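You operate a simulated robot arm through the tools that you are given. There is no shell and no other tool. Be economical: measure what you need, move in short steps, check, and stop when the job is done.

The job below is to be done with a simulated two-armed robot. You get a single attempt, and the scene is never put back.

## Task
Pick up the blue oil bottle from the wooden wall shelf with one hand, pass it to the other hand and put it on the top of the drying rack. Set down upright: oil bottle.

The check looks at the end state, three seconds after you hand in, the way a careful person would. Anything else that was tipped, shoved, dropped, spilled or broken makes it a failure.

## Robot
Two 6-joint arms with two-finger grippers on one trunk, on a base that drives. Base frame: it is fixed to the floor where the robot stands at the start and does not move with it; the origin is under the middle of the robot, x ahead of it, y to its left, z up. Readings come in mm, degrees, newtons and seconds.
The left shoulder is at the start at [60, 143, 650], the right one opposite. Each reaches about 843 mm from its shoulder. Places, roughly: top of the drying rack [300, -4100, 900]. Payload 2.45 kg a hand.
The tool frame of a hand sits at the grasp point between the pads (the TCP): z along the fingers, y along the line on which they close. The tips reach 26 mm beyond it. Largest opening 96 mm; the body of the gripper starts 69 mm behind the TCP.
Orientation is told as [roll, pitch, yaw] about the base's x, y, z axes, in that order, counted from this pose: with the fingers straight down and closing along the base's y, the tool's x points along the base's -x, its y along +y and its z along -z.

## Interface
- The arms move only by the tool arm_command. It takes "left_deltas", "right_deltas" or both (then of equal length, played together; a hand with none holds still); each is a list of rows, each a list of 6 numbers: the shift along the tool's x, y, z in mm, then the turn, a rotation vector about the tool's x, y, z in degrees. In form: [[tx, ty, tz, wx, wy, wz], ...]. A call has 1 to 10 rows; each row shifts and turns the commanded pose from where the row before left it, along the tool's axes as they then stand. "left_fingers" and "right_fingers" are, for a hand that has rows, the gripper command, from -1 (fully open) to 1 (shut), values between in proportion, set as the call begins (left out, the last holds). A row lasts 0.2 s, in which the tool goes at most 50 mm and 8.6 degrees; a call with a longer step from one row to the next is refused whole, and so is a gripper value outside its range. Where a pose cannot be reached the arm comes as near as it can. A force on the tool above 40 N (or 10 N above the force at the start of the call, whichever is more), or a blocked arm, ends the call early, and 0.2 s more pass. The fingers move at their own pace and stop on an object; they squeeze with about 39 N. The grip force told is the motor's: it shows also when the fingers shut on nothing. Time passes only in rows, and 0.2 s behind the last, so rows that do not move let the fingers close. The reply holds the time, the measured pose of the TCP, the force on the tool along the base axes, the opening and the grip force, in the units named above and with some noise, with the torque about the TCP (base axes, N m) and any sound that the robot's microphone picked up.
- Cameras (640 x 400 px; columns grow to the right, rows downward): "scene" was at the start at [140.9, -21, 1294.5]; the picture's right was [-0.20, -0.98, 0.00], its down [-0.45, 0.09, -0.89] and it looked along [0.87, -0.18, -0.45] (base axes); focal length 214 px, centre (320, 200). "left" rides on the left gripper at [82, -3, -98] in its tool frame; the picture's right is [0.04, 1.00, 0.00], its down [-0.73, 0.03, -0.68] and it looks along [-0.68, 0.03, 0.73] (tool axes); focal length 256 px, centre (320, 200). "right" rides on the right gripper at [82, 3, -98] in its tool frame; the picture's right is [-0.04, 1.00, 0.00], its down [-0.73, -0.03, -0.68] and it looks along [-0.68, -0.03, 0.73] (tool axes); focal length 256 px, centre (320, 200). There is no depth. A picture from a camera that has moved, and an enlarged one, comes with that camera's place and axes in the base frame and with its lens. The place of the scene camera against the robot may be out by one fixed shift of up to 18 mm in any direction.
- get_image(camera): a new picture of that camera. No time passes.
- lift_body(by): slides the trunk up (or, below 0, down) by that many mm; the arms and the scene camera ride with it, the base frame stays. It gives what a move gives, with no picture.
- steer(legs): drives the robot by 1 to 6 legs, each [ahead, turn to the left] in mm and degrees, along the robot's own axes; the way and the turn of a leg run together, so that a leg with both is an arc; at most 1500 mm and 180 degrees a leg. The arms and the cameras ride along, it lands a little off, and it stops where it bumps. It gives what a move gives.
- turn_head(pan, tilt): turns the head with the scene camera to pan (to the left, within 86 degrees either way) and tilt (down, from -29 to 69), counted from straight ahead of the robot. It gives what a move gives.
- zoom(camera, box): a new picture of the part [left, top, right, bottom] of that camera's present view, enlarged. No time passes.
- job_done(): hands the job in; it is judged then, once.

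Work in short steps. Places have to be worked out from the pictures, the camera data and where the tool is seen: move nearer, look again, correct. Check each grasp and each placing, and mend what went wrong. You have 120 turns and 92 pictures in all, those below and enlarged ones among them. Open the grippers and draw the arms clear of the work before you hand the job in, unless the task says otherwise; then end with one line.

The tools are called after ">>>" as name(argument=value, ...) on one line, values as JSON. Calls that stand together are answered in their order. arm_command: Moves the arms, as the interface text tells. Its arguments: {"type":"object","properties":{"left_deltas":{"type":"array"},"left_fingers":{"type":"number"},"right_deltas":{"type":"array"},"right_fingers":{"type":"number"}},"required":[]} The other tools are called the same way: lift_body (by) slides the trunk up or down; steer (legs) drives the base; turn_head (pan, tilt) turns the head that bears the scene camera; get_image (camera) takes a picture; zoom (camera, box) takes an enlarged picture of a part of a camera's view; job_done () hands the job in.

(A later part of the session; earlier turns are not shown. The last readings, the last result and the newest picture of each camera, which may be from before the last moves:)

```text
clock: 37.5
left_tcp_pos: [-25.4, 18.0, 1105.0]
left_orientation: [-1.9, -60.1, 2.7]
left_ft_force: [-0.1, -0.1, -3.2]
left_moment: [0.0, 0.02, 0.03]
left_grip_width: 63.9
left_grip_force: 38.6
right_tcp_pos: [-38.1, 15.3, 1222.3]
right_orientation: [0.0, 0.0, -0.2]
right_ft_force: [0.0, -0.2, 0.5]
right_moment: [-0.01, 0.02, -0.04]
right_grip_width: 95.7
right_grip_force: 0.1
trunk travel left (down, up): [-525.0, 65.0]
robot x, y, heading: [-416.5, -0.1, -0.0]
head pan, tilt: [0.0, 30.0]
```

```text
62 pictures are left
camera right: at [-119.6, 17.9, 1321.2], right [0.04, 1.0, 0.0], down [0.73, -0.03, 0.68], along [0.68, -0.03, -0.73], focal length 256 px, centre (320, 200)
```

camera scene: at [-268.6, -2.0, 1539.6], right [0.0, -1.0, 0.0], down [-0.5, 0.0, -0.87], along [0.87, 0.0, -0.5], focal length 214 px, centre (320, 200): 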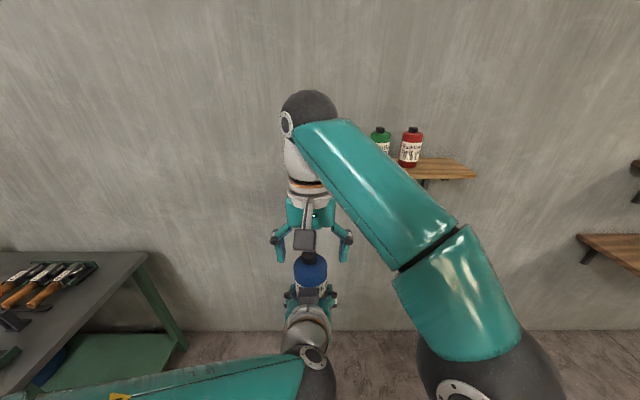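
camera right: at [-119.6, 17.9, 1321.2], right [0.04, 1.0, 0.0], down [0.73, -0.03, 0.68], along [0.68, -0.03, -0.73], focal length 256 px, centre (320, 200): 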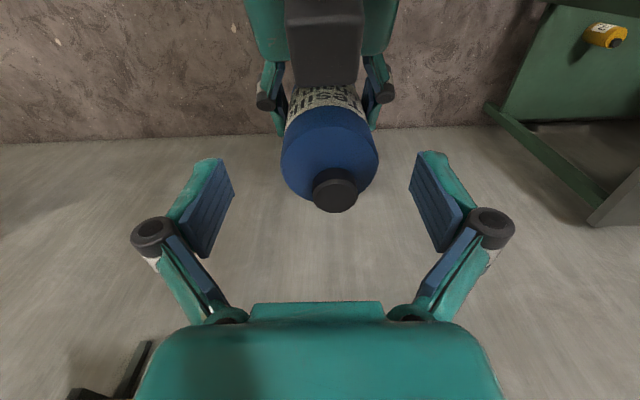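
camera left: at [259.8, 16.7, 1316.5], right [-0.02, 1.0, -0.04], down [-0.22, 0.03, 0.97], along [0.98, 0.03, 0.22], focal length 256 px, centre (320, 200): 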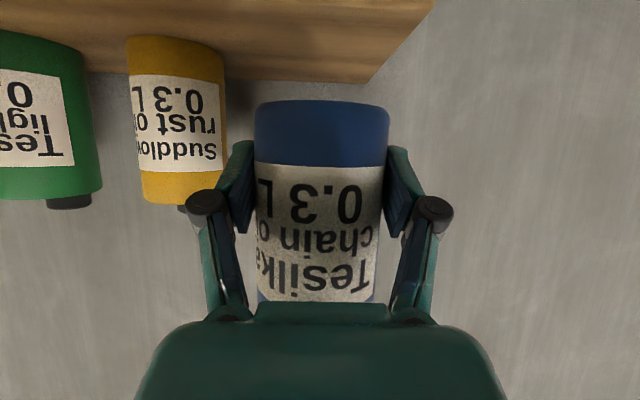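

The left wrist turned slightly (about 2°), likely near a joint limit, so I'll bring it 15 mm forward again. At the same time I'll lower the right hand 40 mm around the cap for a closer view.

>>> arm_command(left_deltas=[[-1.5, 0, 2.6, 0, 0, 0], [-3, 0, 5.2, 0, 0, 0], [-3, 0, 5.2, 0, 0, 0], [0, 0, 0, 0, 0, 0]], right_deltas=[[-5, 0.7, 10, 0, 0, 0], [-8, 0.7, 12, 0, 0, 0], [-8, 0.7, 12, 0, 0, 0], [-4, 0.7, 6, 0, 0, 0]])

>>> get_image(camera="right")

```text
clock: 38.5
left_tcp_pos: [-15.4, 17.1, 1101.2]
left_orientation: [0.2, -59.8, -0.4]
left_ft_force: [-0.2, -0.2, -3.4]
left_moment: [0.01, 0.02, 0.02]
left_grip_width: 63.7
left_grip_force: 39.1
right_tcp_pos: [-13.9, 19.0, 1181.2]
right_orientation: [0.0, 0.0, 0.0]
right_ft_force: [-0.3, -0.7, -0.1]
right_moment: [0.0, 0.04, 0.03]
right_grip_width: 96.0
right_grip_force: 0.1
trunk travel left (down, up): [-525.0, 65.0]
robot x, y, heading: [-409.5, -0.6, -0.1]
head pan, tilt: [0.0, 30.0]
```

```text
61 pictures are left
camera right: at [-95.1, 21.9, 1280.0], right [0.04, 1.0, 0.0], down [0.73, -0.03, 0.68], along [0.68, -0.03, -0.73], focal length 256 px, centre (320, 200)
```

right: 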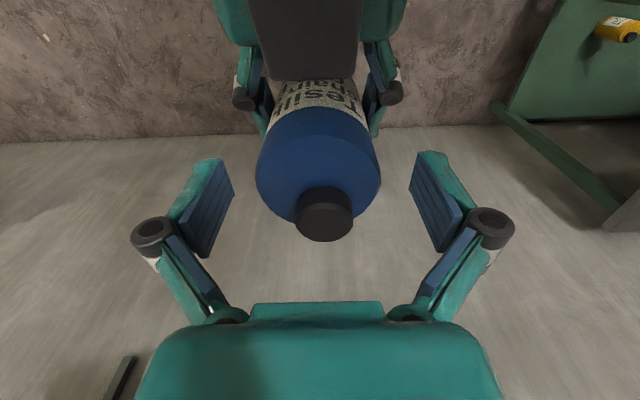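

The cap appears about 15–20 mm ahead of the left TCP, further than I expected. I'll check for tilt with the left camera and a scene zoom.

>>> get_image(camera="left")

>>> zoom(camera="scene", box=[220, 180, 412, 300])

```text
60 pictures are left
camera left: at [-141.2, 16.0, 1080.0], right [-0.02, 1.0, -0.03], down [-0.22, 0.03, 0.98], along [0.98, 0.02, 0.22], focal length 256 px, centre (320, 200)
```

left: 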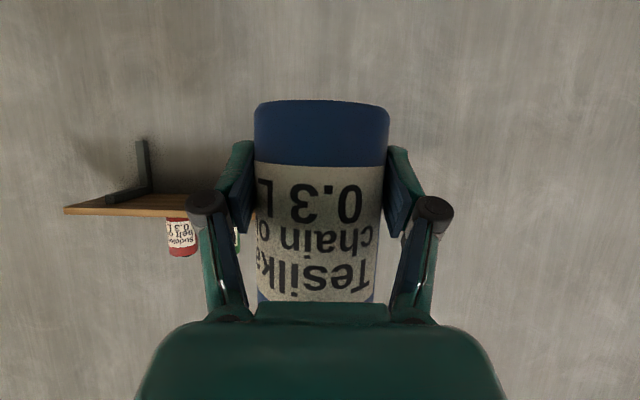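

```text
3.33 times, centred on (316, 240) of scene
camera zoom: at [-269.0, -2.9, 1539.5], right [0.0, -1.0, 0.0], down [-0.5, 0.0, -0.87], along [0.87, 0.0, -0.5], focal length 715 px, centre (333, 67)
```

zoom: 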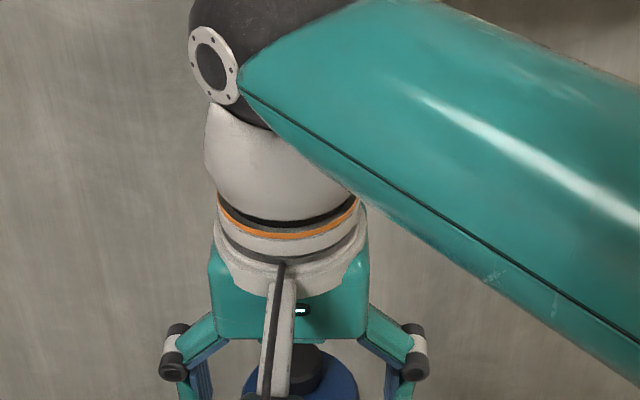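

The left camera shows no tilt. Fitting the shoulder silhouette in the right camera gives the bottle axis about 3 mm ahead of the left TCP, rim at +77 and cap top near +101. I'll lower the right hand 25 mm so its tips stay above the left fingers.

>>> arm_command(right_deltas=[[-1.5, -0.5, 6, 0, 0, 0], [0, 0, 7, 0, 0, 0], [0, 0, 7, 0, 0, 0], [0, 0, 5, 0, 0, 0]])

>>> get_image(camera="right")

>>> get_image(camera="left")

```text
clock: 39.5
left_tcp_pos: [-16.8, 18.1, 1100.5]
left_orientation: [0.0, -60.0, -0.1]
left_ft_force: [0.0, -0.1, -3.8]
left_moment: [-0.05, 0.03, 0.03]
left_grip_width: 63.8
left_grip_force: 39.3
right_tcp_pos: [-12.4, 19.4, 1155.4]
right_orientation: [0.0, 0.0, 0.0]
right_ft_force: [-0.5, -0.4, 0.1]
right_moment: [0.0, 0.01, 0.01]
right_grip_width: 96.3
right_grip_force: 0.1
trunk travel left (down, up): [-525.0, 65.0]
robot x, y, heading: [-412.0, -1.6, 0.2]
head pan, tilt: [0.0, 30.0]
```

```text
58 pictures are left
camera right: at [-95.0, 22.1, 1255.3], right [0.04, 1.0, 0.0], down [0.73, -0.03, 0.68], along [0.68, -0.03, -0.73], focal length 256 px, centre (320, 200)
```

right: 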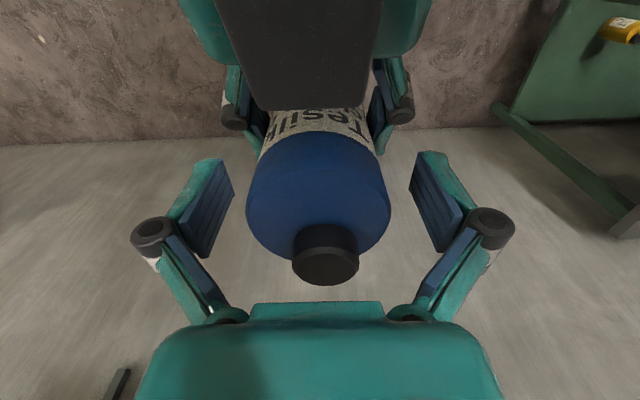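

```text
57 pictures are left
camera left: at [-140.9, 16.0, 1080.6], right [-0.02, 1.0, -0.03], down [-0.22, 0.03, 0.97], along [0.98, 0.02, 0.22], focal length 256 px, centre (320, 200)
```

left: 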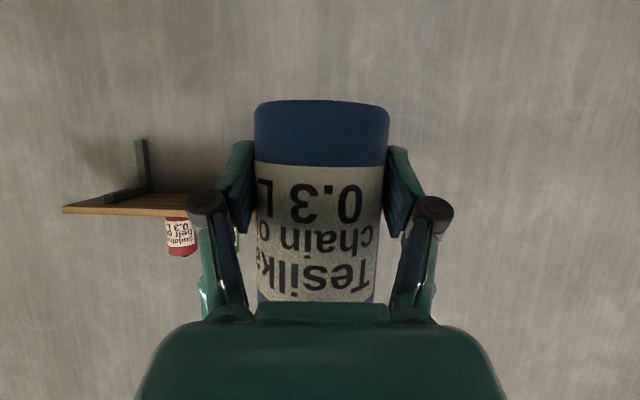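

The bottle is centred between the right pads, which sit above the left fingers. Close the right hand with full force.

>>> arm_command(right_deltas=[[0, 0, 0, 0, 0, 0], [0, 0, 0, 0, 0, 0], [0, 0, 0, 0, 0, 0], [0, 0, 0, 0, 0, 0], [0, 0, 0, 0, 0, 0], [0, 0, 0, 0, 0, 0]], right_fingers=1)

>>> get_image(camera="right")

```text
clock: 40.9
left_tcp_pos: [-16.0, 18.4, 1100.3]
left_orientation: [0.1, -59.9, -0.1]
left_ft_force: [1.0, 10.0, -7.6]
left_moment: [-0.13, 0.04, -0.12]
left_grip_width: 63.7
left_grip_force: 39.2
right_tcp_pos: [-12.5, 18.4, 1157.5]
right_orientation: [0.1, 0.0, -0.1]
right_ft_force: [-2.0, -10.0, 3.6]
right_moment: [-0.52, 0.0, 0.11]
right_grip_width: 64.0
right_grip_force: 39.4
trunk travel left (down, up): [-525.0, 65.0]
robot x, y, heading: [-415.7, 6.0, -0.2]
head pan, tilt: [0.0, 30.0]
```

```text
56 pictures are left
camera right: at [-94.9, 21.9, 1255.4], right [0.04, 1.0, 0.0], down [0.73, -0.03, 0.68], along [0.68, -0.03, -0.73], focal length 256 px, centre (320, 200)
```

right: 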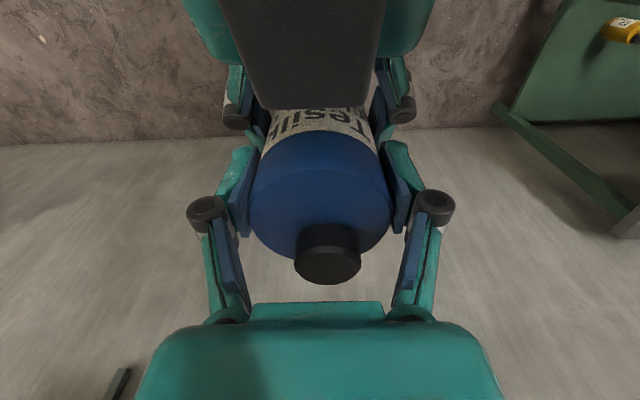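

Both hands hold the bottle (64.0 and 63.7 mm). Shift the right hand 1 mm to ease the side force, then open the left hand.

>>> arm_command(right_deltas=[[0, -1, 0, 0, 0, 0], [0, 0, 0, 0, 0, 0]])

>>> arm_command(left_deltas=[[0, 0, 0, 0, 0, 0], [0, 0, 0, 0, 0, 0], [0, 0, 0, 0, 0, 0]], left_fingers=-1)

>>> get_image(camera="right")

>>> get_image(camera="left")

```text
clock: 41.5
left_tcp_pos: [-16.5, 17.2, 1098.8]
left_orientation: [0.0, -59.9, -0.2]
left_ft_force: [4.5, 6.4, -11.7]
left_moment: [0.2, 0.13, 0.19]
left_grip_width: 63.8
left_grip_force: 39.1
right_tcp_pos: [-12.8, 18.7, 1156.4]
right_orientation: [0.1, 0.1, -0.1]
right_ft_force: [-5.0, -7.4, 7.6]
right_moment: [-0.64, 0.17, -0.17]
right_grip_width: 64.0
right_grip_force: 39.1
trunk travel left (down, up): [-525.0, 65.0]
robot x, y, heading: [-411.0, 0.6, -0.1]
head pan, tilt: [0.0, 30.0]
```

```text
clock: 42.3
left_tcp_pos: [-17.5, 18.5, 1100.0]
left_orientation: [-0.1, -60.0, -0.2]
left_ft_force: [1.0, 0.2, -0.2]
left_moment: [0.01, 0.02, 0.0]
left_grip_width: 96.0
left_grip_force: 0.1
right_tcp_pos: [-13.8, 18.3, 1156.8]
right_orientation: [-0.1, 0.0, -0.1]
right_ft_force: [-0.8, -0.2, 0.3]
right_moment: [-0.05, 0.04, -0.02]
right_grip_width: 63.8
right_grip_force: 39.2
trunk travel left (down, up): [-525.0, 65.0]
robot x, y, heading: [-407.4, -3.1, 0.0]
head pan, tilt: [0.0, 30.0]
```

```text
55 pictures are left
camera right: at [-94.6, 21.2, 1254.8], right [0.04, 1.0, 0.0], down [0.73, -0.03, 0.68], along [0.68, -0.03, -0.73], focal length 256 px, centre (320, 200)
```

right: 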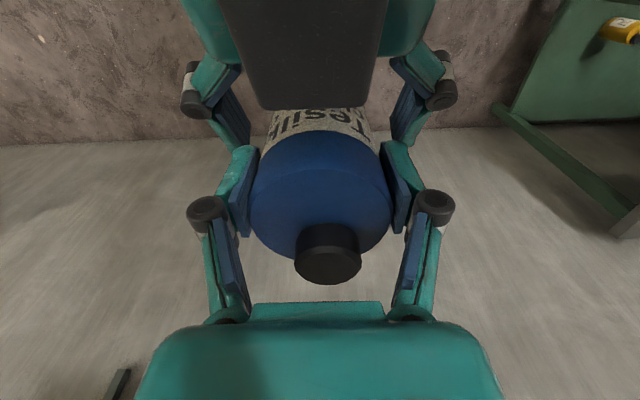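

```text
54 pictures are left
camera left: at [-140.7, 15.9, 1080.7], right [-0.02, 1.0, -0.04], down [-0.22, 0.03, 0.97], along [0.98, 0.02, 0.22], focal length 256 px, centre (320, 200)
```

left: 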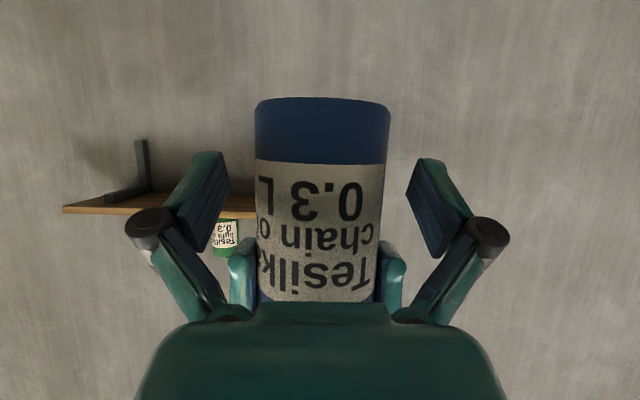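

Left has released and the bottle stays firmly in the right hand. Draw the left hand straight down below the bottle, then out to the left.

>>> arm_command(left_deltas=[[8.66, 0, 5, 0, 0, 0], [17.3, 0, 10, 0, 0, 0], [17.3, 0, 10, 0, 0, 0], [17.3, 0, 10, 0, 0, 0], [17.3, 0, 10, 0, 0, 0], [17.3, 0, 10, 0, 0, 0], [0, 30, 0, 0, 0, 0], [0, 30, 0, 0, 0, 0], [0, 30, 0, 0, 0, 0], [0, 30, 0, 0, 0, 0]])

>>> get_image(camera="right")

>>> get_image(camera="scene")

```text
clock: 44.5
left_tcp_pos: [47.0, 78.6, 1017.8]
left_orientation: [-0.1, -60.0, 0.3]
left_ft_force: [-4.6, 1.4, -1.3]
left_moment: [-0.07, -0.31, -0.21]
left_grip_width: 96.2
left_grip_force: 0.0
left hand out of reach, approached as far as the arm can: row 5, 6, 7, 8, 9, 10
right_tcp_pos: [-13.5, 17.2, 1156.0]
right_orientation: [-0.2, 0.3, -0.2]
right_ft_force: [3.2, -2.1, -3.0]
right_moment: [-0.1, -0.26, -0.13]
right_grip_width: 63.9
right_grip_force: 38.7
trunk travel left (down, up): [-525.0, 65.0]
robot x, y, heading: [-410.0, 0.5, 0.1]
head pan, tilt: [0.0, 30.0]
```

```text
53 pictures are left
camera right: at [-95.2, 21.4, 1254.5], right [0.04, 1.0, 0.0], down [0.74, -0.03, 0.68], along [0.67, -0.03, -0.74], focal length 256 px, centre (320, 200)
```

right: 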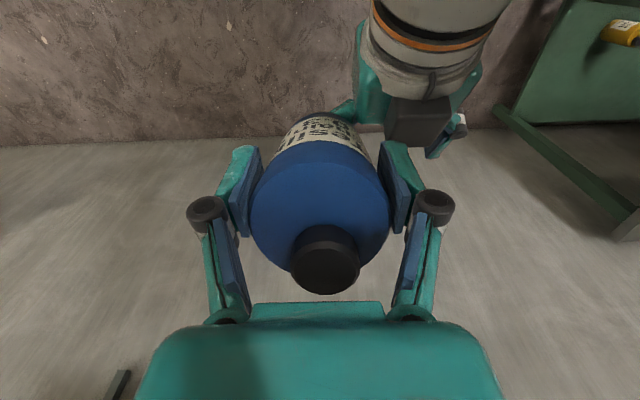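

```text
52 pictures are left
camera scene: at [-268.8, -2.2, 1539.6], right [0.0, -1.0, 0.0], down [-0.5, 0.0, -0.87], along [0.87, 0.0, -0.5], focal length 214 px, centre (320, 200)
```

scene: 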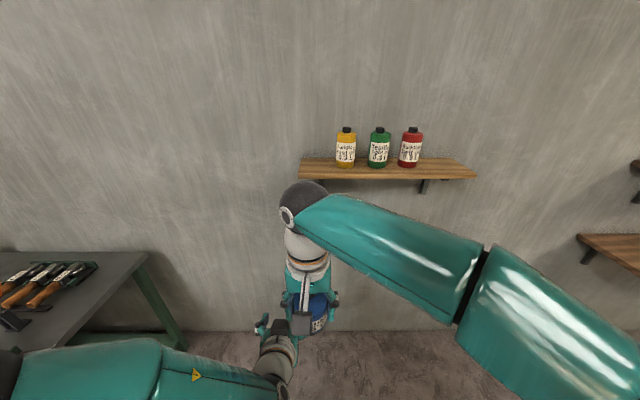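

The left hand hit its reach limit and slid forward, nudging the bottle's lower end, and the bottle now leans slightly in the right grip. Move the left straight out to the left first, then inspect.

>>> arm_command(left_deltas=[[0, 10, 0, 0, 0, 0], [0, 20, 0, 0, 0, 0], [0, 25, 0, 0, 0, 0], [0, 25, 0, 0, 0, 0]])

>>> get_image(camera="right")

>>> zoom(camera="scene", box=[220, 240, 412, 360])

```text
clock: 45.5
left_tcp_pos: [70.4, 151.3, 1025.7]
left_orientation: [0.1, -59.8, -0.2]
left_ft_force: [0.4, 0.2, 0.2]
left_moment: [0.01, 0.02, -0.01]
left_grip_width: 95.8
left_grip_force: 0.1
left hand out of reach, approached as far as the arm can: row 1, 2, 3, 4
right_tcp_pos: [-12.8, 18.7, 1156.6]
right_orientation: [0.0, 0.0, -0.1]
right_ft_force: [0.0, -0.1, -3.0]
right_moment: [-0.03, 0.04, -0.01]
right_grip_width: 63.6
right_grip_force: 38.5
trunk travel left (down, up): [-525.0, 65.0]
robot x, y, heading: [-413.9, -1.6, -0.2]
head pan, tilt: [0.0, 30.0]
```

```text
51 pictures are left
camera right: at [-94.7, 21.6, 1254.9], right [0.04, 1.0, 0.0], down [0.73, -0.03, 0.68], along [0.68, -0.03, -0.73], focal length 256 px, centre (320, 200)
```

right: 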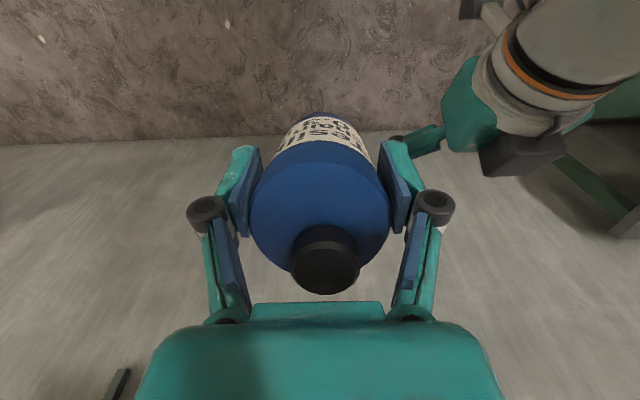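

```text
3.33 times, centred on (316, 300) of scene
camera zoom: at [-268.9, -2.3, 1539.7], right [0.0, -1.0, 0.0], down [-0.5, 0.0, -0.87], along [0.87, 0.0, -0.5], focal length 715 px, centre (333, -133)
```

zoom: 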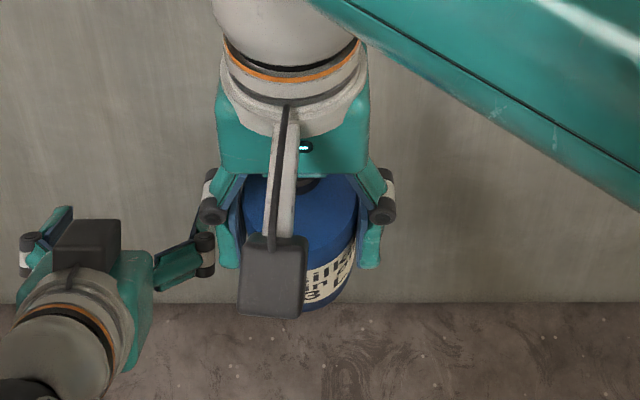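

Weight is now in the right hand. I'll zoom on the bottle in the right camera to measure how it sits.

>>> zoom(camera="right", box=[220, 90, 420, 215])

```text
3.20 times, centred on (320, 152) of right
camera zoom: at [-94.7, 21.6, 1254.9], right [0.04, 1.0, 0.0], down [0.73, -0.03, 0.68], along [0.68, -0.03, -0.73], focal length 819 px, centre (320, 352)
```

zoom: 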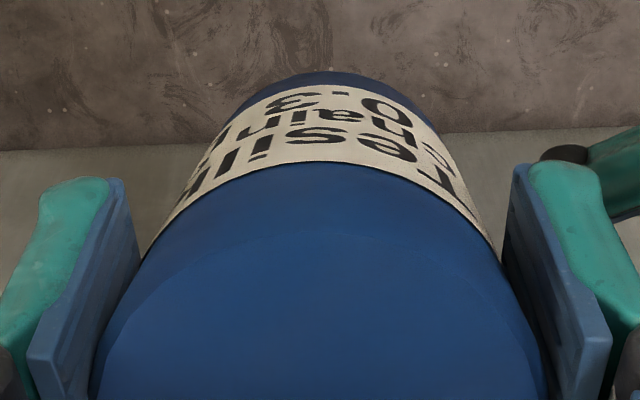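

By my geometry the bottle now leans about 16° with its top toward the robot, and slid up about 12 mm in the grip. To confirm, I'll swing the left hand to look at it from the left side.

>>> arm_command(left_deltas=[[0, 5, -5, 7.36, 0, 4.25], [0, 5, -5, 7.36, 0, 4.25], [0, 0, -5, 7.36, 0, 4.25], [0, 0, -5, 7.36, 0, 4.25], [0, 0, -5, 7.36, 0, 4.25], [0, 0, -5, 7.36, 0, 4.25], [0, 0, -5, 7.36, 0, 4.25], [0, 0, -5, 7.36, 0, 4.25], [0, 0, -5, 7.36, 0, 4.25], [0, 0, -5, 7.36, 0, 4.25]])

>>> get_image(camera="left")

```text
clock: 47.7
left_tcp_pos: [-28.4, 88.7, 1125.1]
left_orientation: [-4.2, -57.5, -77.5]
left_ft_force: [0.2, -1.6, -0.3]
left_moment: [-0.02, 0.02, -0.01]
left_grip_width: 96.2
left_grip_force: 0.1
left hand out of reach, approached as far as the arm can: row 1, 2, 3, 4, 5
right_tcp_pos: [-12.5, 17.1, 1156.9]
right_orientation: [-0.1, 0.1, 0.0]
right_ft_force: [0.9, -0.4, -3.4]
right_moment: [0.03, 0.09, 0.02]
right_grip_width: 63.9
right_grip_force: 38.8
trunk travel left (down, up): [-525.0, 65.0]
robot x, y, heading: [-409.0, 2.4, -0.1]
head pan, tilt: [0.0, 30.0]
```

```text
48 pictures are left
camera left: at [-50.9, 213.2, 1111.8], right [0.98, 0.18, -0.07], down [0.04, 0.19, 0.98], along [0.19, -0.97, 0.18], focal length 256 px, centre (320, 200)
```

left: 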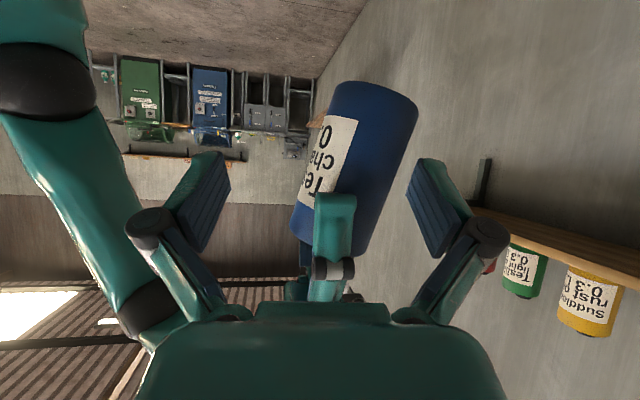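

The side view shows the bottle leaning about 12° with its top toward the robot. I'll back the left hand off a little and pitch the right hand +12° to bring the bottle upright, then look again.

>>> arm_command(left_deltas=[[0, 0, -10, 0, 0, 0], [0, 0, -10, 0, 0, 0], [0, 0, -10, 0, 0, 0], [0, 0, 0, 0, 0, 0]])

>>> arm_command(right_deltas=[[0, 0, 0, 0, 3, 0], [0, 0, 0, 0, 3, 0], [0, 0, 0, 0, 3, 0], [0, 0, 0, 0, 3, 0]])

>>> get_image(camera="left")

```text
clock: 48.7
left_tcp_pos: [-31.4, 112.6, 1144.7]
left_orientation: [-4.1, -57.3, -77.4]
left_ft_force: [0.0, 0.6, 0.0]
left_moment: [0.01, 0.02, 0.02]
left_grip_width: 95.8
left_grip_force: 0.1
right_tcp_pos: [-13.2, 18.0, 1155.4]
right_orientation: [0.0, 0.2, -0.1]
right_ft_force: [1.7, 0.0, -3.3]
right_moment: [0.0, 0.05, 0.02]
right_grip_width: 63.8
right_grip_force: 38.7
trunk travel left (down, up): [-525.0, 65.0]
robot x, y, heading: [-414.5, 0.9, -0.0]
head pan, tilt: [0.0, 30.0]
```

```text
clock: 49.7
left_tcp_pos: [-31.0, 112.0, 1144.5]
left_orientation: [-4.1, -57.4, -77.4]
left_ft_force: [-0.3, -0.3, 0.5]
left_moment: [-0.01, 0.0, 0.03]
left_grip_width: 95.8
left_grip_force: 0.1
right_tcp_pos: [-11.8, 16.9, 1156.4]
right_orientation: [0.1, 12.0, -0.1]
right_ft_force: [0.3, 0.4, -3.4]
right_moment: [-0.03, 0.06, -0.01]
right_grip_width: 63.8
right_grip_force: 38.6
trunk travel left (down, up): [-525.0, 65.0]
robot x, y, heading: [-410.2, -0.1, -0.0]
head pan, tilt: [0.0, 30.0]
```

```text
47 pictures are left
camera left: at [-53.3, 237.9, 1129.4], right [0.98, 0.18, -0.07], down [0.04, 0.19, 0.98], along [0.19, -0.97, 0.18], focal length 256 px, centre (320, 200)
```

left: 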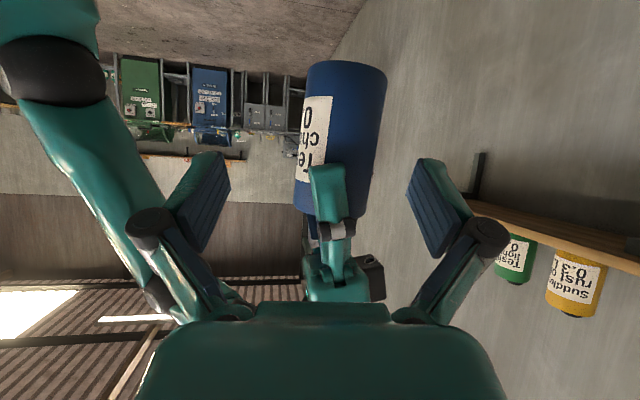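

Nearly upright: about 3° remains, so I'll add that, and look to the right with the head to plan the drive.

>>> arm_command(right_deltas=[[0, 0, 0, 0, 1.5, 0], [0, 0, 0, 0, 1.5, 0]])

>>> turn_head(pan=-75, tilt=20)

>>> get_image(camera="scene")

>>> get_image(camera="left")

```text
clock: 50.3
left_tcp_pos: [-30.8, 111.7, 1143.2]
left_orientation: [-4.2, -57.4, -77.4]
left_ft_force: [0.3, 0.4, 0.0]
left_moment: [0.0, 0.03, 0.03]
left_grip_width: 95.9
left_grip_force: 0.1
right_tcp_pos: [-12.4, 16.2, 1156.2]
right_orientation: [0.0, 15.1, -0.2]
right_ft_force: [0.2, 0.0, -3.5]
right_moment: [-0.01, 0.03, -0.01]
right_grip_width: 63.7
right_grip_force: 38.8
trunk travel left (down, up): [-525.0, 65.0]
robot x, y, heading: [-412.5, 3.5, -0.4]
head pan, tilt: [0.0, 30.0]
```

```text
clock: 51.7
left_tcp_pos: [-30.8, 113.4, 1143.7]
left_orientation: [-4.1, -57.4, -77.4]
left_ft_force: [0.0, 0.2, -0.6]
left_moment: [0.01, -0.02, 0.01]
left_grip_width: 95.9
left_grip_force: 0.1
right_tcp_pos: [-11.6, 17.3, 1155.2]
right_orientation: [0.0, 15.0, 0.0]
right_ft_force: [-1.2, -0.5, -4.0]
right_moment: [0.01, 0.07, 0.02]
right_grip_width: 64.1
right_grip_force: 39.3
trunk travel left (down, up): [-525.0, 65.0]
robot x, y, heading: [-409.5, -0.3, -0.0]
head pan, tilt: [-75.0, 20.0]
```

```text
46 pictures are left
camera scene: at [-335.2, -92.6, 1555.7], right [-0.97, -0.26, 0.0], down [-0.09, 0.33, -0.94], along [0.24, -0.91, -0.34], focal length 214 px, centre (320, 200)
```

scene: 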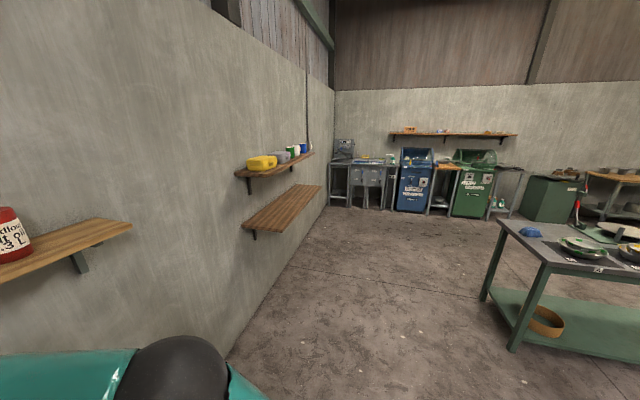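

```text
45 pictures are left
camera left: at [-53.6, 237.9, 1129.5], right [0.98, 0.18, -0.07], down [0.04, 0.19, 0.98], along [0.19, -0.97, 0.18], focal length 256 px, centre (320, 200)
```

left: 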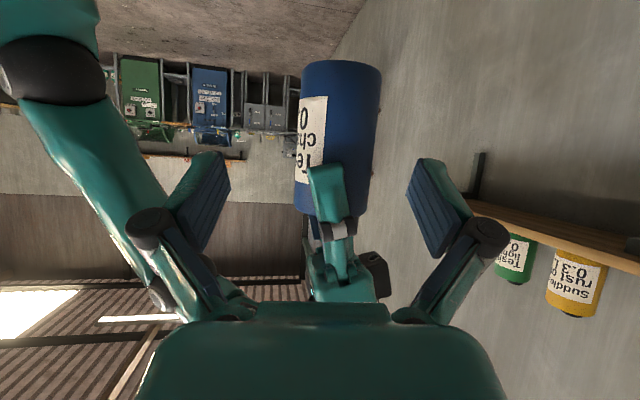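

The bottle is upright within about a degree. The rack's given place projects to pixel (343, 159), near the far-left corner, so I'll zoom there.

>>> zoom(camera="scene", box=[310, 115, 438, 215])

```text
4.00 times, centred on (374, 165) of scene
camera zoom: at [-335.2, -92.6, 1555.7], right [-0.97, -0.26, 0.0], down [-0.09, 0.33, -0.94], along [0.24, -0.91, -0.34], focal length 858 px, centre (104, 340)
```

zoom: 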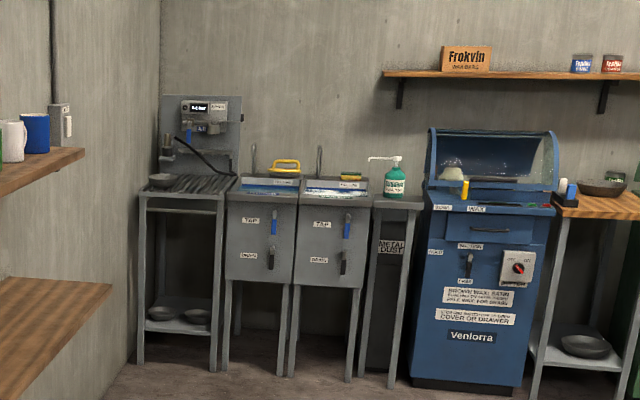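

The drying rack is the narrow slatted stand in the far-left corner, with a bowl and a backsplash device on it. It stands against the far wall, so I'll approach facing -y. Turn right 90° in place and drive 1500 mm first, checking the grip.

>>> steer(legs=[[0, -90], [1500, 0]])

>>> turn_head(pan=10, tilt=20)

>>> get_image(camera="scene")

>>> get_image(camera="left")

```text
clock: 55.6
left_tcp_pos: [-227.6, -356.2, 1143.4]
left_orientation: [-4.3, -57.3, -155.9]
left_ft_force: [-1.3, -1.1, -0.3]
left_moment: [0.01, -0.01, 0.03]
left_grip_width: 96.0
left_grip_force: 0.2
right_tcp_pos: [-316.9, -392.3, 1156.5]
right_orientation: [0.1, 15.3, -78.7]
right_ft_force: [-1.1, -0.5, -4.3]
right_moment: [0.07, -0.08, -0.01]
right_grip_width: 64.0
right_grip_force: 39.3
trunk travel left (down, up): [-525.0, 65.0]
robot x, y, heading: [-361.5, 7.7, -80.4]
head pan, tilt: [-75.0, 20.0]
stopped in leg 1: the robot was blocked; the commanded pose is now the measured one
```

```text
clock: 57.2
left_tcp_pos: [-223.4, -355.5, 1143.9]
left_orientation: [-4.1, -57.4, -156.0]
left_ft_force: [-0.3, -0.5, -0.4]
left_moment: [0.02, -0.02, 0.0]
left_grip_width: 96.2
left_grip_force: 0.1
right_tcp_pos: [-313.6, -391.0, 1157.3]
right_orientation: [0.2, 15.2, -78.7]
right_ft_force: [0.0, 0.1, -2.8]
right_moment: [0.05, 0.04, 0.0]
right_grip_width: 64.1
right_grip_force: 38.9
trunk travel left (down, up): [-525.0, 65.0]
robot x, y, heading: [-357.9, 3.9, -80.5]
head pan, tilt: [10.0, 20.0]
```

```text
43 pictures are left
camera scene: at [-327.5, -143.3, 1555.7], right [-0.94, -0.34, 0.0], down [-0.12, 0.32, -0.94], along [0.32, -0.88, -0.34], focal length 214 px, centre (320, 200)
```

scene: 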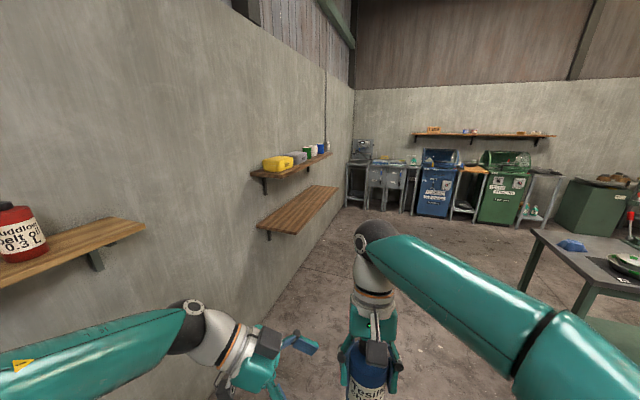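

```text
42 pictures are left
camera left: at [-105.0, -306.6, 1130.1], right [0.37, -0.93, -0.07], down [0.19, 0.0, 0.98], along [-0.91, -0.38, 0.18], focal length 256 px, centre (320, 200)
```

left: 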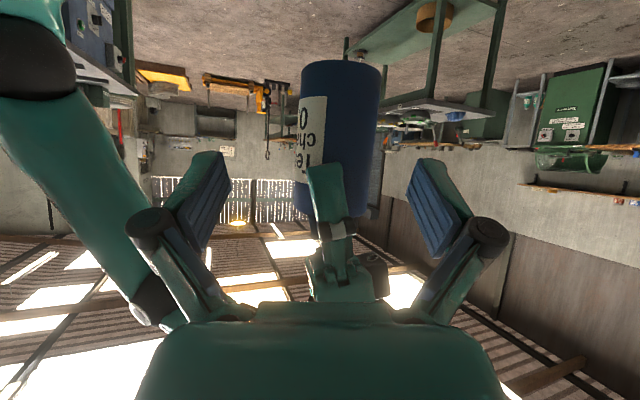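

The turn was blocked at -80°, so something was touched. I'll look left toward the shelf and my left elbow before moving.

>>> turn_head(pan=80, tilt=25)

>>> get_image(camera="scene")

>>> turn_head(pan=-80, tilt=35)

>>> get_image(camera="scene")

```text
clock: 58.6
left_tcp_pos: [-224.8, -355.8, 1144.6]
left_orientation: [-4.2, -57.4, -155.9]
left_ft_force: [0.0, -0.6, -0.3]
left_moment: [0.0, 0.0, 0.05]
left_grip_width: 96.3
left_grip_force: 0.1
right_tcp_pos: [-314.2, -391.7, 1157.0]
right_orientation: [0.1, 15.1, -78.7]
right_ft_force: [-0.4, 0.1, -2.6]
right_moment: [0.02, 0.0, 0.04]
right_grip_width: 63.9
right_grip_force: 39.0
trunk travel left (down, up): [-525.0, 65.0]
robot x, y, heading: [-359.5, 5.3, -80.4]
head pan, tilt: [80.0, 25.0]
```

```text
41 pictures are left
camera scene: at [-266.6, -56.1, 1547.7], right [-0.01, -1.0, 0.0], down [-0.42, 0.0, -0.91], along [0.91, -0.01, -0.42], focal length 214 px, centre (320, 200)
```

scene: 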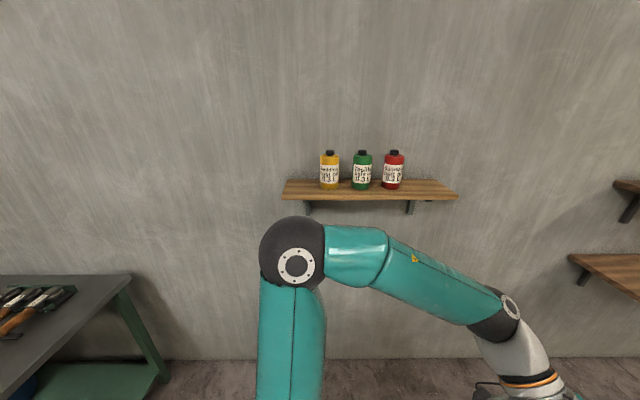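

```text
clock: 61.1
left_tcp_pos: [-223.5, -356.7, 1143.1]
left_orientation: [-4.1, -57.4, -155.9]
left_ft_force: [-0.6, -0.6, -0.7]
left_moment: [0.02, 0.04, 0.01]
left_grip_width: 95.9
left_grip_force: 0.0
right_tcp_pos: [-313.3, -391.6, 1155.7]
right_orientation: [0.0, 15.1, -78.7]
right_ft_force: [-0.2, 0.4, -3.4]
right_moment: [0.03, 0.0, -0.01]
right_grip_width: 63.8
right_grip_force: 39.2
trunk travel left (down, up): [-525.0, 65.0]
robot x, y, heading: [-359.7, 2.5, -80.1]
head pan, tilt: [-80.0, 35.0]
```

```text
40 pictures are left
camera scene: at [-441.6, -85.3, 1531.9], right [-0.34, 0.94, 0.0], down [0.54, 0.19, -0.82], along [-0.77, -0.28, -0.57], focal length 214 px, centre (320, 200)
```

scene: 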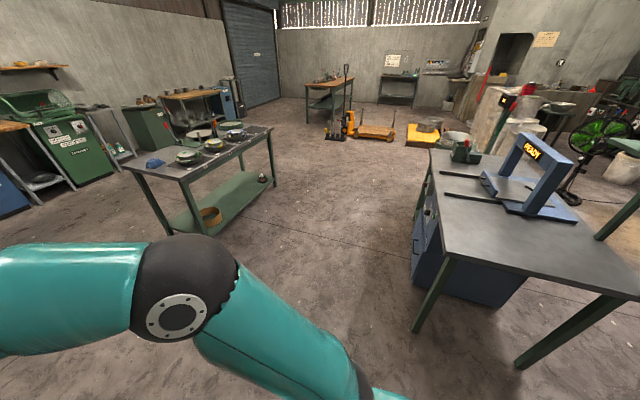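

The block came from the robot's rear against the sawing bench behind it; the bottles, shelf and bench look unchanged. I'll drive ahead 500 mm to clear it, finish the turn, then go on 1500 mm.

>>> steer(legs=[[500, 0], [0, -10], [1500, 0]])

>>> turn_head(pan=15, tilt=20)

>>> get_image(camera="scene")

```text
clock: 72.0
left_tcp_pos: [-172.7, -2373.4, 1145.3]
left_orientation: [-4.2, -57.4, -164.5]
left_ft_force: [-0.4, -0.4, -0.4]
left_moment: [-0.02, 0.04, -0.02]
left_grip_width: 95.9
left_grip_force: 0.1
right_tcp_pos: [-268.1, -2396.0, 1156.9]
right_orientation: [0.0, 15.1, -87.4]
right_ft_force: [0.4, 0.4, -3.8]
right_moment: [0.05, 0.03, 0.03]
right_grip_width: 63.8
right_grip_force: 39.0
trunk travel left (down, up): [-525.0, 65.0]
robot x, y, heading: [-258.2, -1992.4, -88.9]
head pan, tilt: [-80.0, 35.0]
```

```text
clock: 73.7
left_tcp_pos: [-172.4, -2370.3, 1145.0]
left_orientation: [-4.1, -57.3, -164.4]
left_ft_force: [0.3, 0.2, -0.3]
left_moment: [0.01, 0.01, -0.02]
left_grip_width: 96.0
left_grip_force: 0.1
right_tcp_pos: [-268.8, -2394.3, 1157.2]
right_orientation: [0.0, 15.1, -87.2]
right_ft_force: [0.3, 0.6, -3.3]
right_moment: [0.03, -0.02, -0.01]
right_grip_width: 63.8
right_grip_force: 39.1
trunk travel left (down, up): [-525.0, 65.0]
robot x, y, heading: [-258.2, -1993.7, -88.7]
head pan, tilt: [15.0, 20.0]
```

```text
39 pictures are left
camera scene: at [-237.8, -2145.8, 1555.7], right [-0.96, -0.28, 0.0], down [-0.1, 0.33, -0.94], along [0.26, -0.9, -0.34], focal length 214 px, centre (320, 200)
```

scene: 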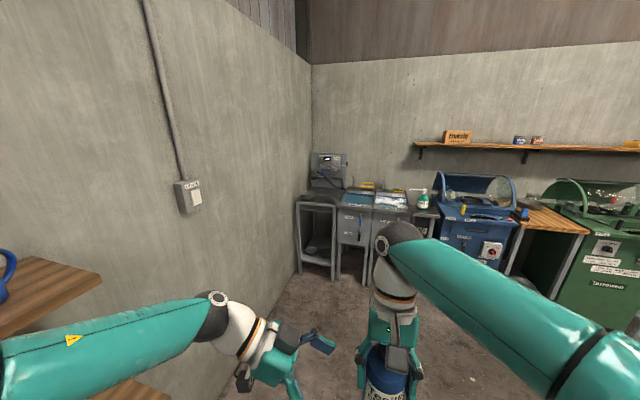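

Zoom on the rack to see what stands on top.

>>> zoom(camera="scene", box=[280, 140, 408, 220])

```text
5.00 times, centred on (344, 180) of scene
camera zoom: at [-237.8, -2145.8, 1555.7], right [-0.96, -0.28, 0.0], down [-0.1, 0.33, -0.94], along [0.26, -0.9, -0.34], focal length 1072 px, centre (200, 300)
```

zoom: 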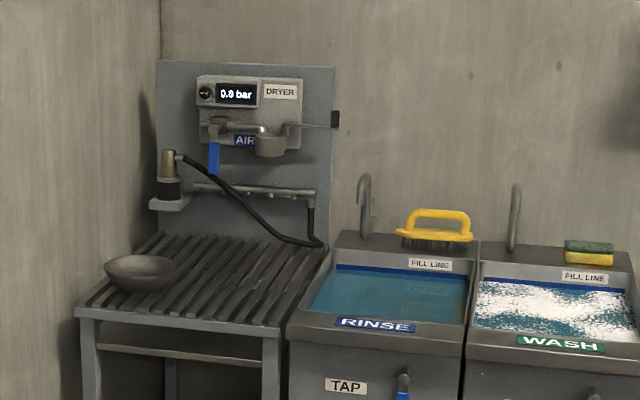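

The rack top spans about x 90–440, y -3740 to -4190, with a bowl near (375, -3880). There's free space at about (190, -3880). I'll drive to about (60, -3300) facing the rack, keeping off the left wall.

>>> steer(legs=[[500, 0], [0, 19.5], [860, 0], [0, -20.8]])

>>> turn_head(pan=10, tilt=35)

>>> get_image(camera="scene")

```text
clock: 83.2
left_tcp_pos: [148.4, -3654.1, 1145.4]
left_orientation: [-4.1, -57.4, -164.8]
left_ft_force: [0.3, -0.9, -0.6]
left_moment: [0.01, -0.02, 0.04]
left_grip_width: 96.2
left_grip_force: 0.0
right_tcp_pos: [53.6, -3676.2, 1157.9]
right_orientation: [0.0, 15.1, -87.8]
right_ft_force: [-0.3, -0.1, -3.7]
right_moment: [0.01, -0.03, -0.03]
right_grip_width: 64.1
right_grip_force: 39.2
trunk travel left (down, up): [-525.0, 65.0]
robot x, y, heading: [79.6, -3275.4, -89.0]
head pan, tilt: [15.0, 20.0]
```

```text
clock: 84.0
left_tcp_pos: [150.1, -3655.1, 1145.5]
left_orientation: [-4.1, -57.4, -164.8]
left_ft_force: [0.3, -0.3, 0.0]
left_moment: [0.0, -0.03, 0.0]
left_grip_width: 96.1
left_grip_force: 0.1
right_tcp_pos: [54.5, -3676.4, 1157.0]
right_orientation: [0.0, 15.2, -87.7]
right_ft_force: [0.8, 0.5, -3.0]
right_moment: [0.02, 0.05, 0.04]
right_grip_width: 63.9
right_grip_force: 39.1
trunk travel left (down, up): [-525.0, 65.0]
robot x, y, heading: [78.5, -3274.7, -88.7]
head pan, tilt: [10.0, 35.0]
```

```text
37 pictures are left
camera scene: at [90.0, -3425.2, 1531.9], right [-0.98, -0.19, 0.0], down [-0.11, 0.56, -0.82], along [0.16, -0.8, -0.57], focal length 214 px, centre (320, 200)
```

scene: 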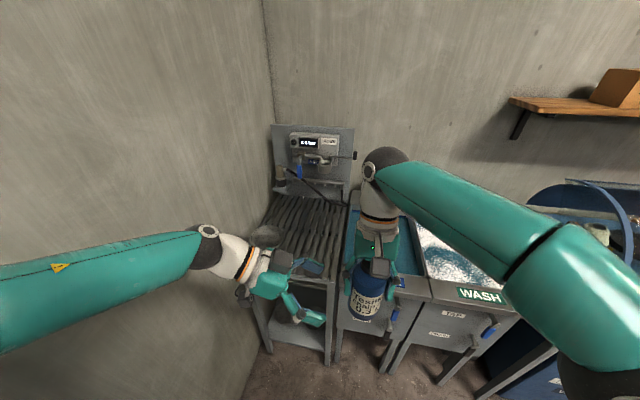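

The bottle is in view and the robot is well placed. Before reaching in, I'll pull the left hand back toward the body, away from the rack and the right arm's path.

>>> arm_command(left_deltas=[[0, -10, -5, 0, 0, 0], [0, -18, -10, 0, 0, 0], [0, -18, -10, 0, 0, 0], [0, -18, -10, 0, 0, 0], [0, -18, -10, 0, 0, 0]])

>>> get_image(camera="scene")

>>> get_image(camera="right")

```text
clock: 85.2
left_tcp_pos: [170.0, -3564.2, 1172.6]
left_orientation: [-4.1, -57.4, -164.8]
left_ft_force: [0.4, 0.9, 0.4]
left_moment: [-0.01, 0.0, 0.03]
left_grip_width: 96.1
left_grip_force: 0.1
right_tcp_pos: [53.2, -3676.2, 1158.8]
right_orientation: [0.1, 15.1, -87.6]
right_ft_force: [0.2, 0.0, -3.6]
right_moment: [0.04, 0.02, -0.02]
right_grip_width: 64.0
right_grip_force: 38.9
trunk travel left (down, up): [-525.0, 65.0]
robot x, y, heading: [82.5, -3278.2, -89.2]
head pan, tilt: [10.0, 35.0]
```

```text
36 pictures are left
camera scene: at [89.3, -3424.3, 1532.0], right [-0.98, -0.19, 0.0], down [-0.11, 0.56, -0.82], along [0.16, -0.8, -0.57], focal length 214 px, centre (320, 200)
```

scene: 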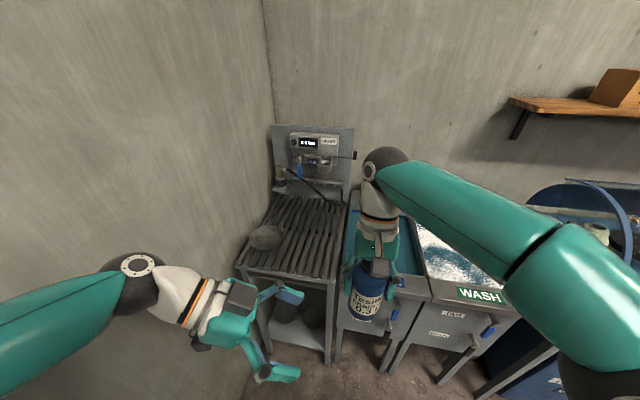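

```text
35 pictures are left
camera right: at [54.4, -3622.9, 1274.4], right [1.0, 0.0, -0.01], down [0.01, -0.89, 0.47], along [-0.01, -0.47, -0.89], focal length 256 px, centre (320, 200)
```

right: 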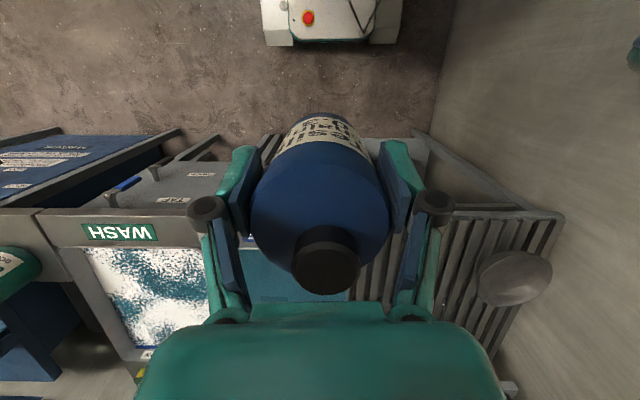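

From the calibrated right camera: rack top z is about 880, x 125–476, front edge y about -3855; bowl around x 356–496. Target for the bottle is about (225, -3935). Drive 120 mm closer and raise the trunk for reach.

>>> steer(legs=[[120, 0]])

>>> lift_body(by=60)

>>> get_image(camera="right")

```text
clock: 86.5
left_tcp_pos: [171.0, -3692.8, 1172.3]
left_orientation: [-4.4, -57.4, -165.0]
left_ft_force: [0.3, -0.6, -1.2]
left_moment: [-0.02, 0.03, -0.05]
left_grip_width: 96.0
left_grip_force: 0.1
right_tcp_pos: [53.9, -3801.5, 1156.8]
right_orientation: [-0.1, 15.2, -87.9]
right_ft_force: [0.3, -0.5, -4.1]
right_moment: [0.09, -0.02, 0.02]
right_grip_width: 63.7
right_grip_force: 38.6
trunk travel left (down, up): [-525.0, 65.0]
robot x, y, heading: [83.3, -3398.2, -89.1]
head pan, tilt: [10.0, 35.0]
```

```text
clock: 87.5
left_tcp_pos: [169.5, -3690.2, 1232.5]
left_orientation: [-4.2, -57.5, -165.1]
left_ft_force: [-0.4, 0.1, 0.4]
left_moment: [0.02, 0.01, 0.01]
left_grip_width: 96.1
left_grip_force: 0.2
right_tcp_pos: [54.8, -3799.3, 1217.7]
right_orientation: [0.0, 15.1, -87.8]
right_ft_force: [-0.2, 0.1, -2.7]
right_moment: [0.04, 0.03, 0.02]
right_grip_width: 64.0
right_grip_force: 39.0
trunk travel left (down, up): [-585.0, 5.0]
robot x, y, heading: [83.0, -3399.0, -89.0]
head pan, tilt: [10.0, 35.0]
```

```text
34 pictures are left
camera right: at [55.0, -3747.0, 1334.3], right [1.0, 0.0, -0.01], down [0.0, -0.89, 0.46], along [-0.01, -0.46, -0.89], focal length 256 px, centre (320, 200)
```

right: 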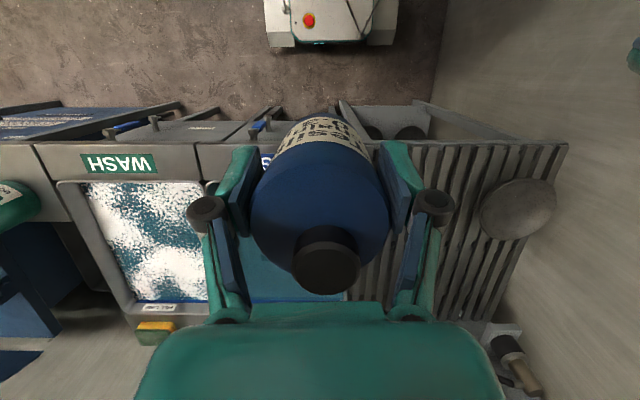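

Bowl's left edge is near x 344, and the target spot is clear. Move the bottle over at this height: 141 mm ahead and 165 mm left.

>>> arm_command(right_deltas=[[-6.8, 8.2, -1.8, 0, 0, 0], [-13.6, 16.5, -3.65, 0, 0, 0], [-13.6, 16.5, -3.65, 0, 0, 0], [-16, 19, -4.3, 0, 0, 0], [-16, 19, -4.3, 0, 0, 0], [-16, 19, -4.3, 0, 0, 0], [-16, 19, -4.3, 0, 0, 0], [-16, 19, -4.3, 0, 0, 0], [-14, 18, -3.6, 0, 0, 0], [-8.4, 10.8, -2.4, 0, 0, 0]])

>>> get_image(camera="right")

>>> get_image(camera="scene")

>>> get_image(camera="left")

```text
clock: 89.7
left_tcp_pos: [170.0, -3690.2, 1234.1]
left_orientation: [-4.2, -57.4, -165.2]
left_ft_force: [0.1, -0.5, -0.3]
left_moment: [-0.04, 0.0, -0.03]
left_grip_width: 96.0
left_grip_force: 0.0
right_tcp_pos: [171.8, -3878.3, 1182.3]
right_orientation: [1.0, 14.3, -89.6]
right_ft_force: [0.1, -1.0, -3.5]
right_moment: [0.03, 0.02, -0.01]
right_grip_width: 63.5
right_grip_force: 39.5
right hand out of reach, approached as far as the arm can: row 6, 7, 8, 9, 10
trunk travel left (down, up): [-585.0, 5.0]
robot x, y, heading: [78.8, -3398.1, -88.9]
head pan, tilt: [10.0, 35.0]
```

```text
33 pictures are left
camera right: at [172.3, -3824.9, 1298.5], right [1.0, -0.04, 0.01], down [-0.04, -0.88, 0.48], along [-0.01, -0.48, -0.88], focal length 256 px, centre (320, 200)
```

right: 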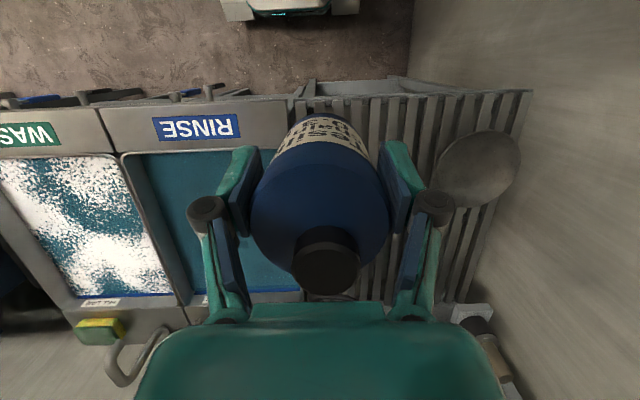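

```text
32 pictures are left
camera scene: at [90.8, -3548.2, 1593.8], right [-0.98, -0.19, 0.0], down [-0.11, 0.56, -0.82], along [0.15, -0.8, -0.57], focal length 214 px, centre (320, 200)
```

scene: 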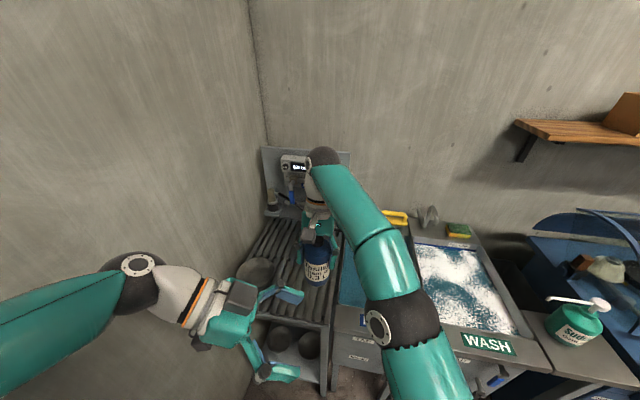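

```text
31 pictures are left
camera left: at [294.2, -3660.1, 1220.5], right [0.22, -0.97, -0.07], down [0.19, -0.03, 0.98], along [-0.96, -0.23, 0.18], focal length 256 px, centre (320, 200)
```

left: 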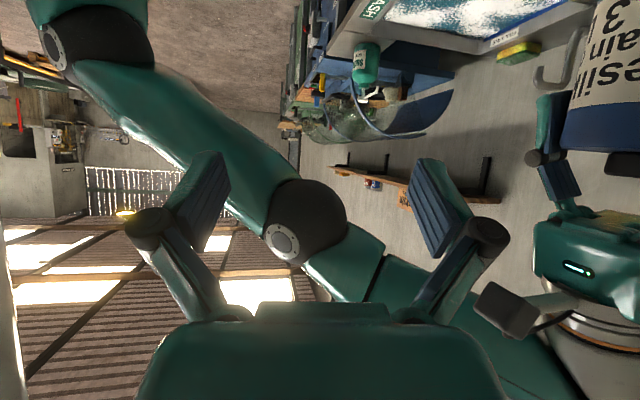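

Reach limit was hit at height, and lower gives more reach. Descend 80 mm, which is still well above the rack, then continue ahead and left.

>>> arm_command(right_deltas=[[-2.6, 0, 9.7, 0, 0, 0], [-5.2, 0, 19.3, 0, 0, 0], [-5.2, 0, 19.3, 0, 0, 0], [-5.2, 0, 19.3, 0, 0, 0], [-2.6, 0, 9.7, 0, 0, 0], [-10, 9, -2.7, 0, 0, 0], [-14.5, 13, -3.9, 0, 0, 0], [-14.5, 13, -3.9, 0, 0, 0], [-10, 13, -2.7, 0, 0, 0], [-5, 5, -1.3, 0, 0, 0]])

>>> get_image(camera="right")

```text
clock: 92.1
left_tcp_pos: [169.0, -3690.1, 1232.2]
left_orientation: [-4.2, -57.3, -165.1]
left_ft_force: [1.2, 0.4, -1.1]
left_moment: [0.0, 0.0, -0.02]
left_grip_width: 96.0
left_grip_force: 0.1
right_tcp_pos: [182.4, -3921.6, 1073.2]
right_orientation: [0.6, 16.0, -92.9]
right_ft_force: [-0.5, 1.1, -3.0]
right_moment: [0.06, 0.0, 0.0]
right_grip_width: 63.7
right_grip_force: 38.9
right hand out of reach, approached as far as the arm can: row 8, 9, 10
trunk travel left (down, up): [-585.0, 5.0]
robot x, y, heading: [80.3, -3397.1, -89.3]
head pan, tilt: [10.0, 35.0]
stopped in row 10 (right hand): the arm was blocked; the commanded pose is now the measured one
```

```text
30 pictures are left
camera right: at [186.6, -3870.9, 1191.0], right [1.0, -0.09, 0.0], down [-0.08, -0.89, 0.45], along [-0.04, -0.45, -0.89], focal length 256 px, centre (320, 200)
```

right: 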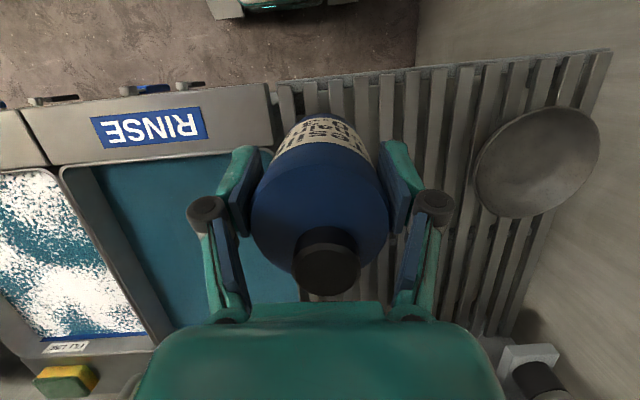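

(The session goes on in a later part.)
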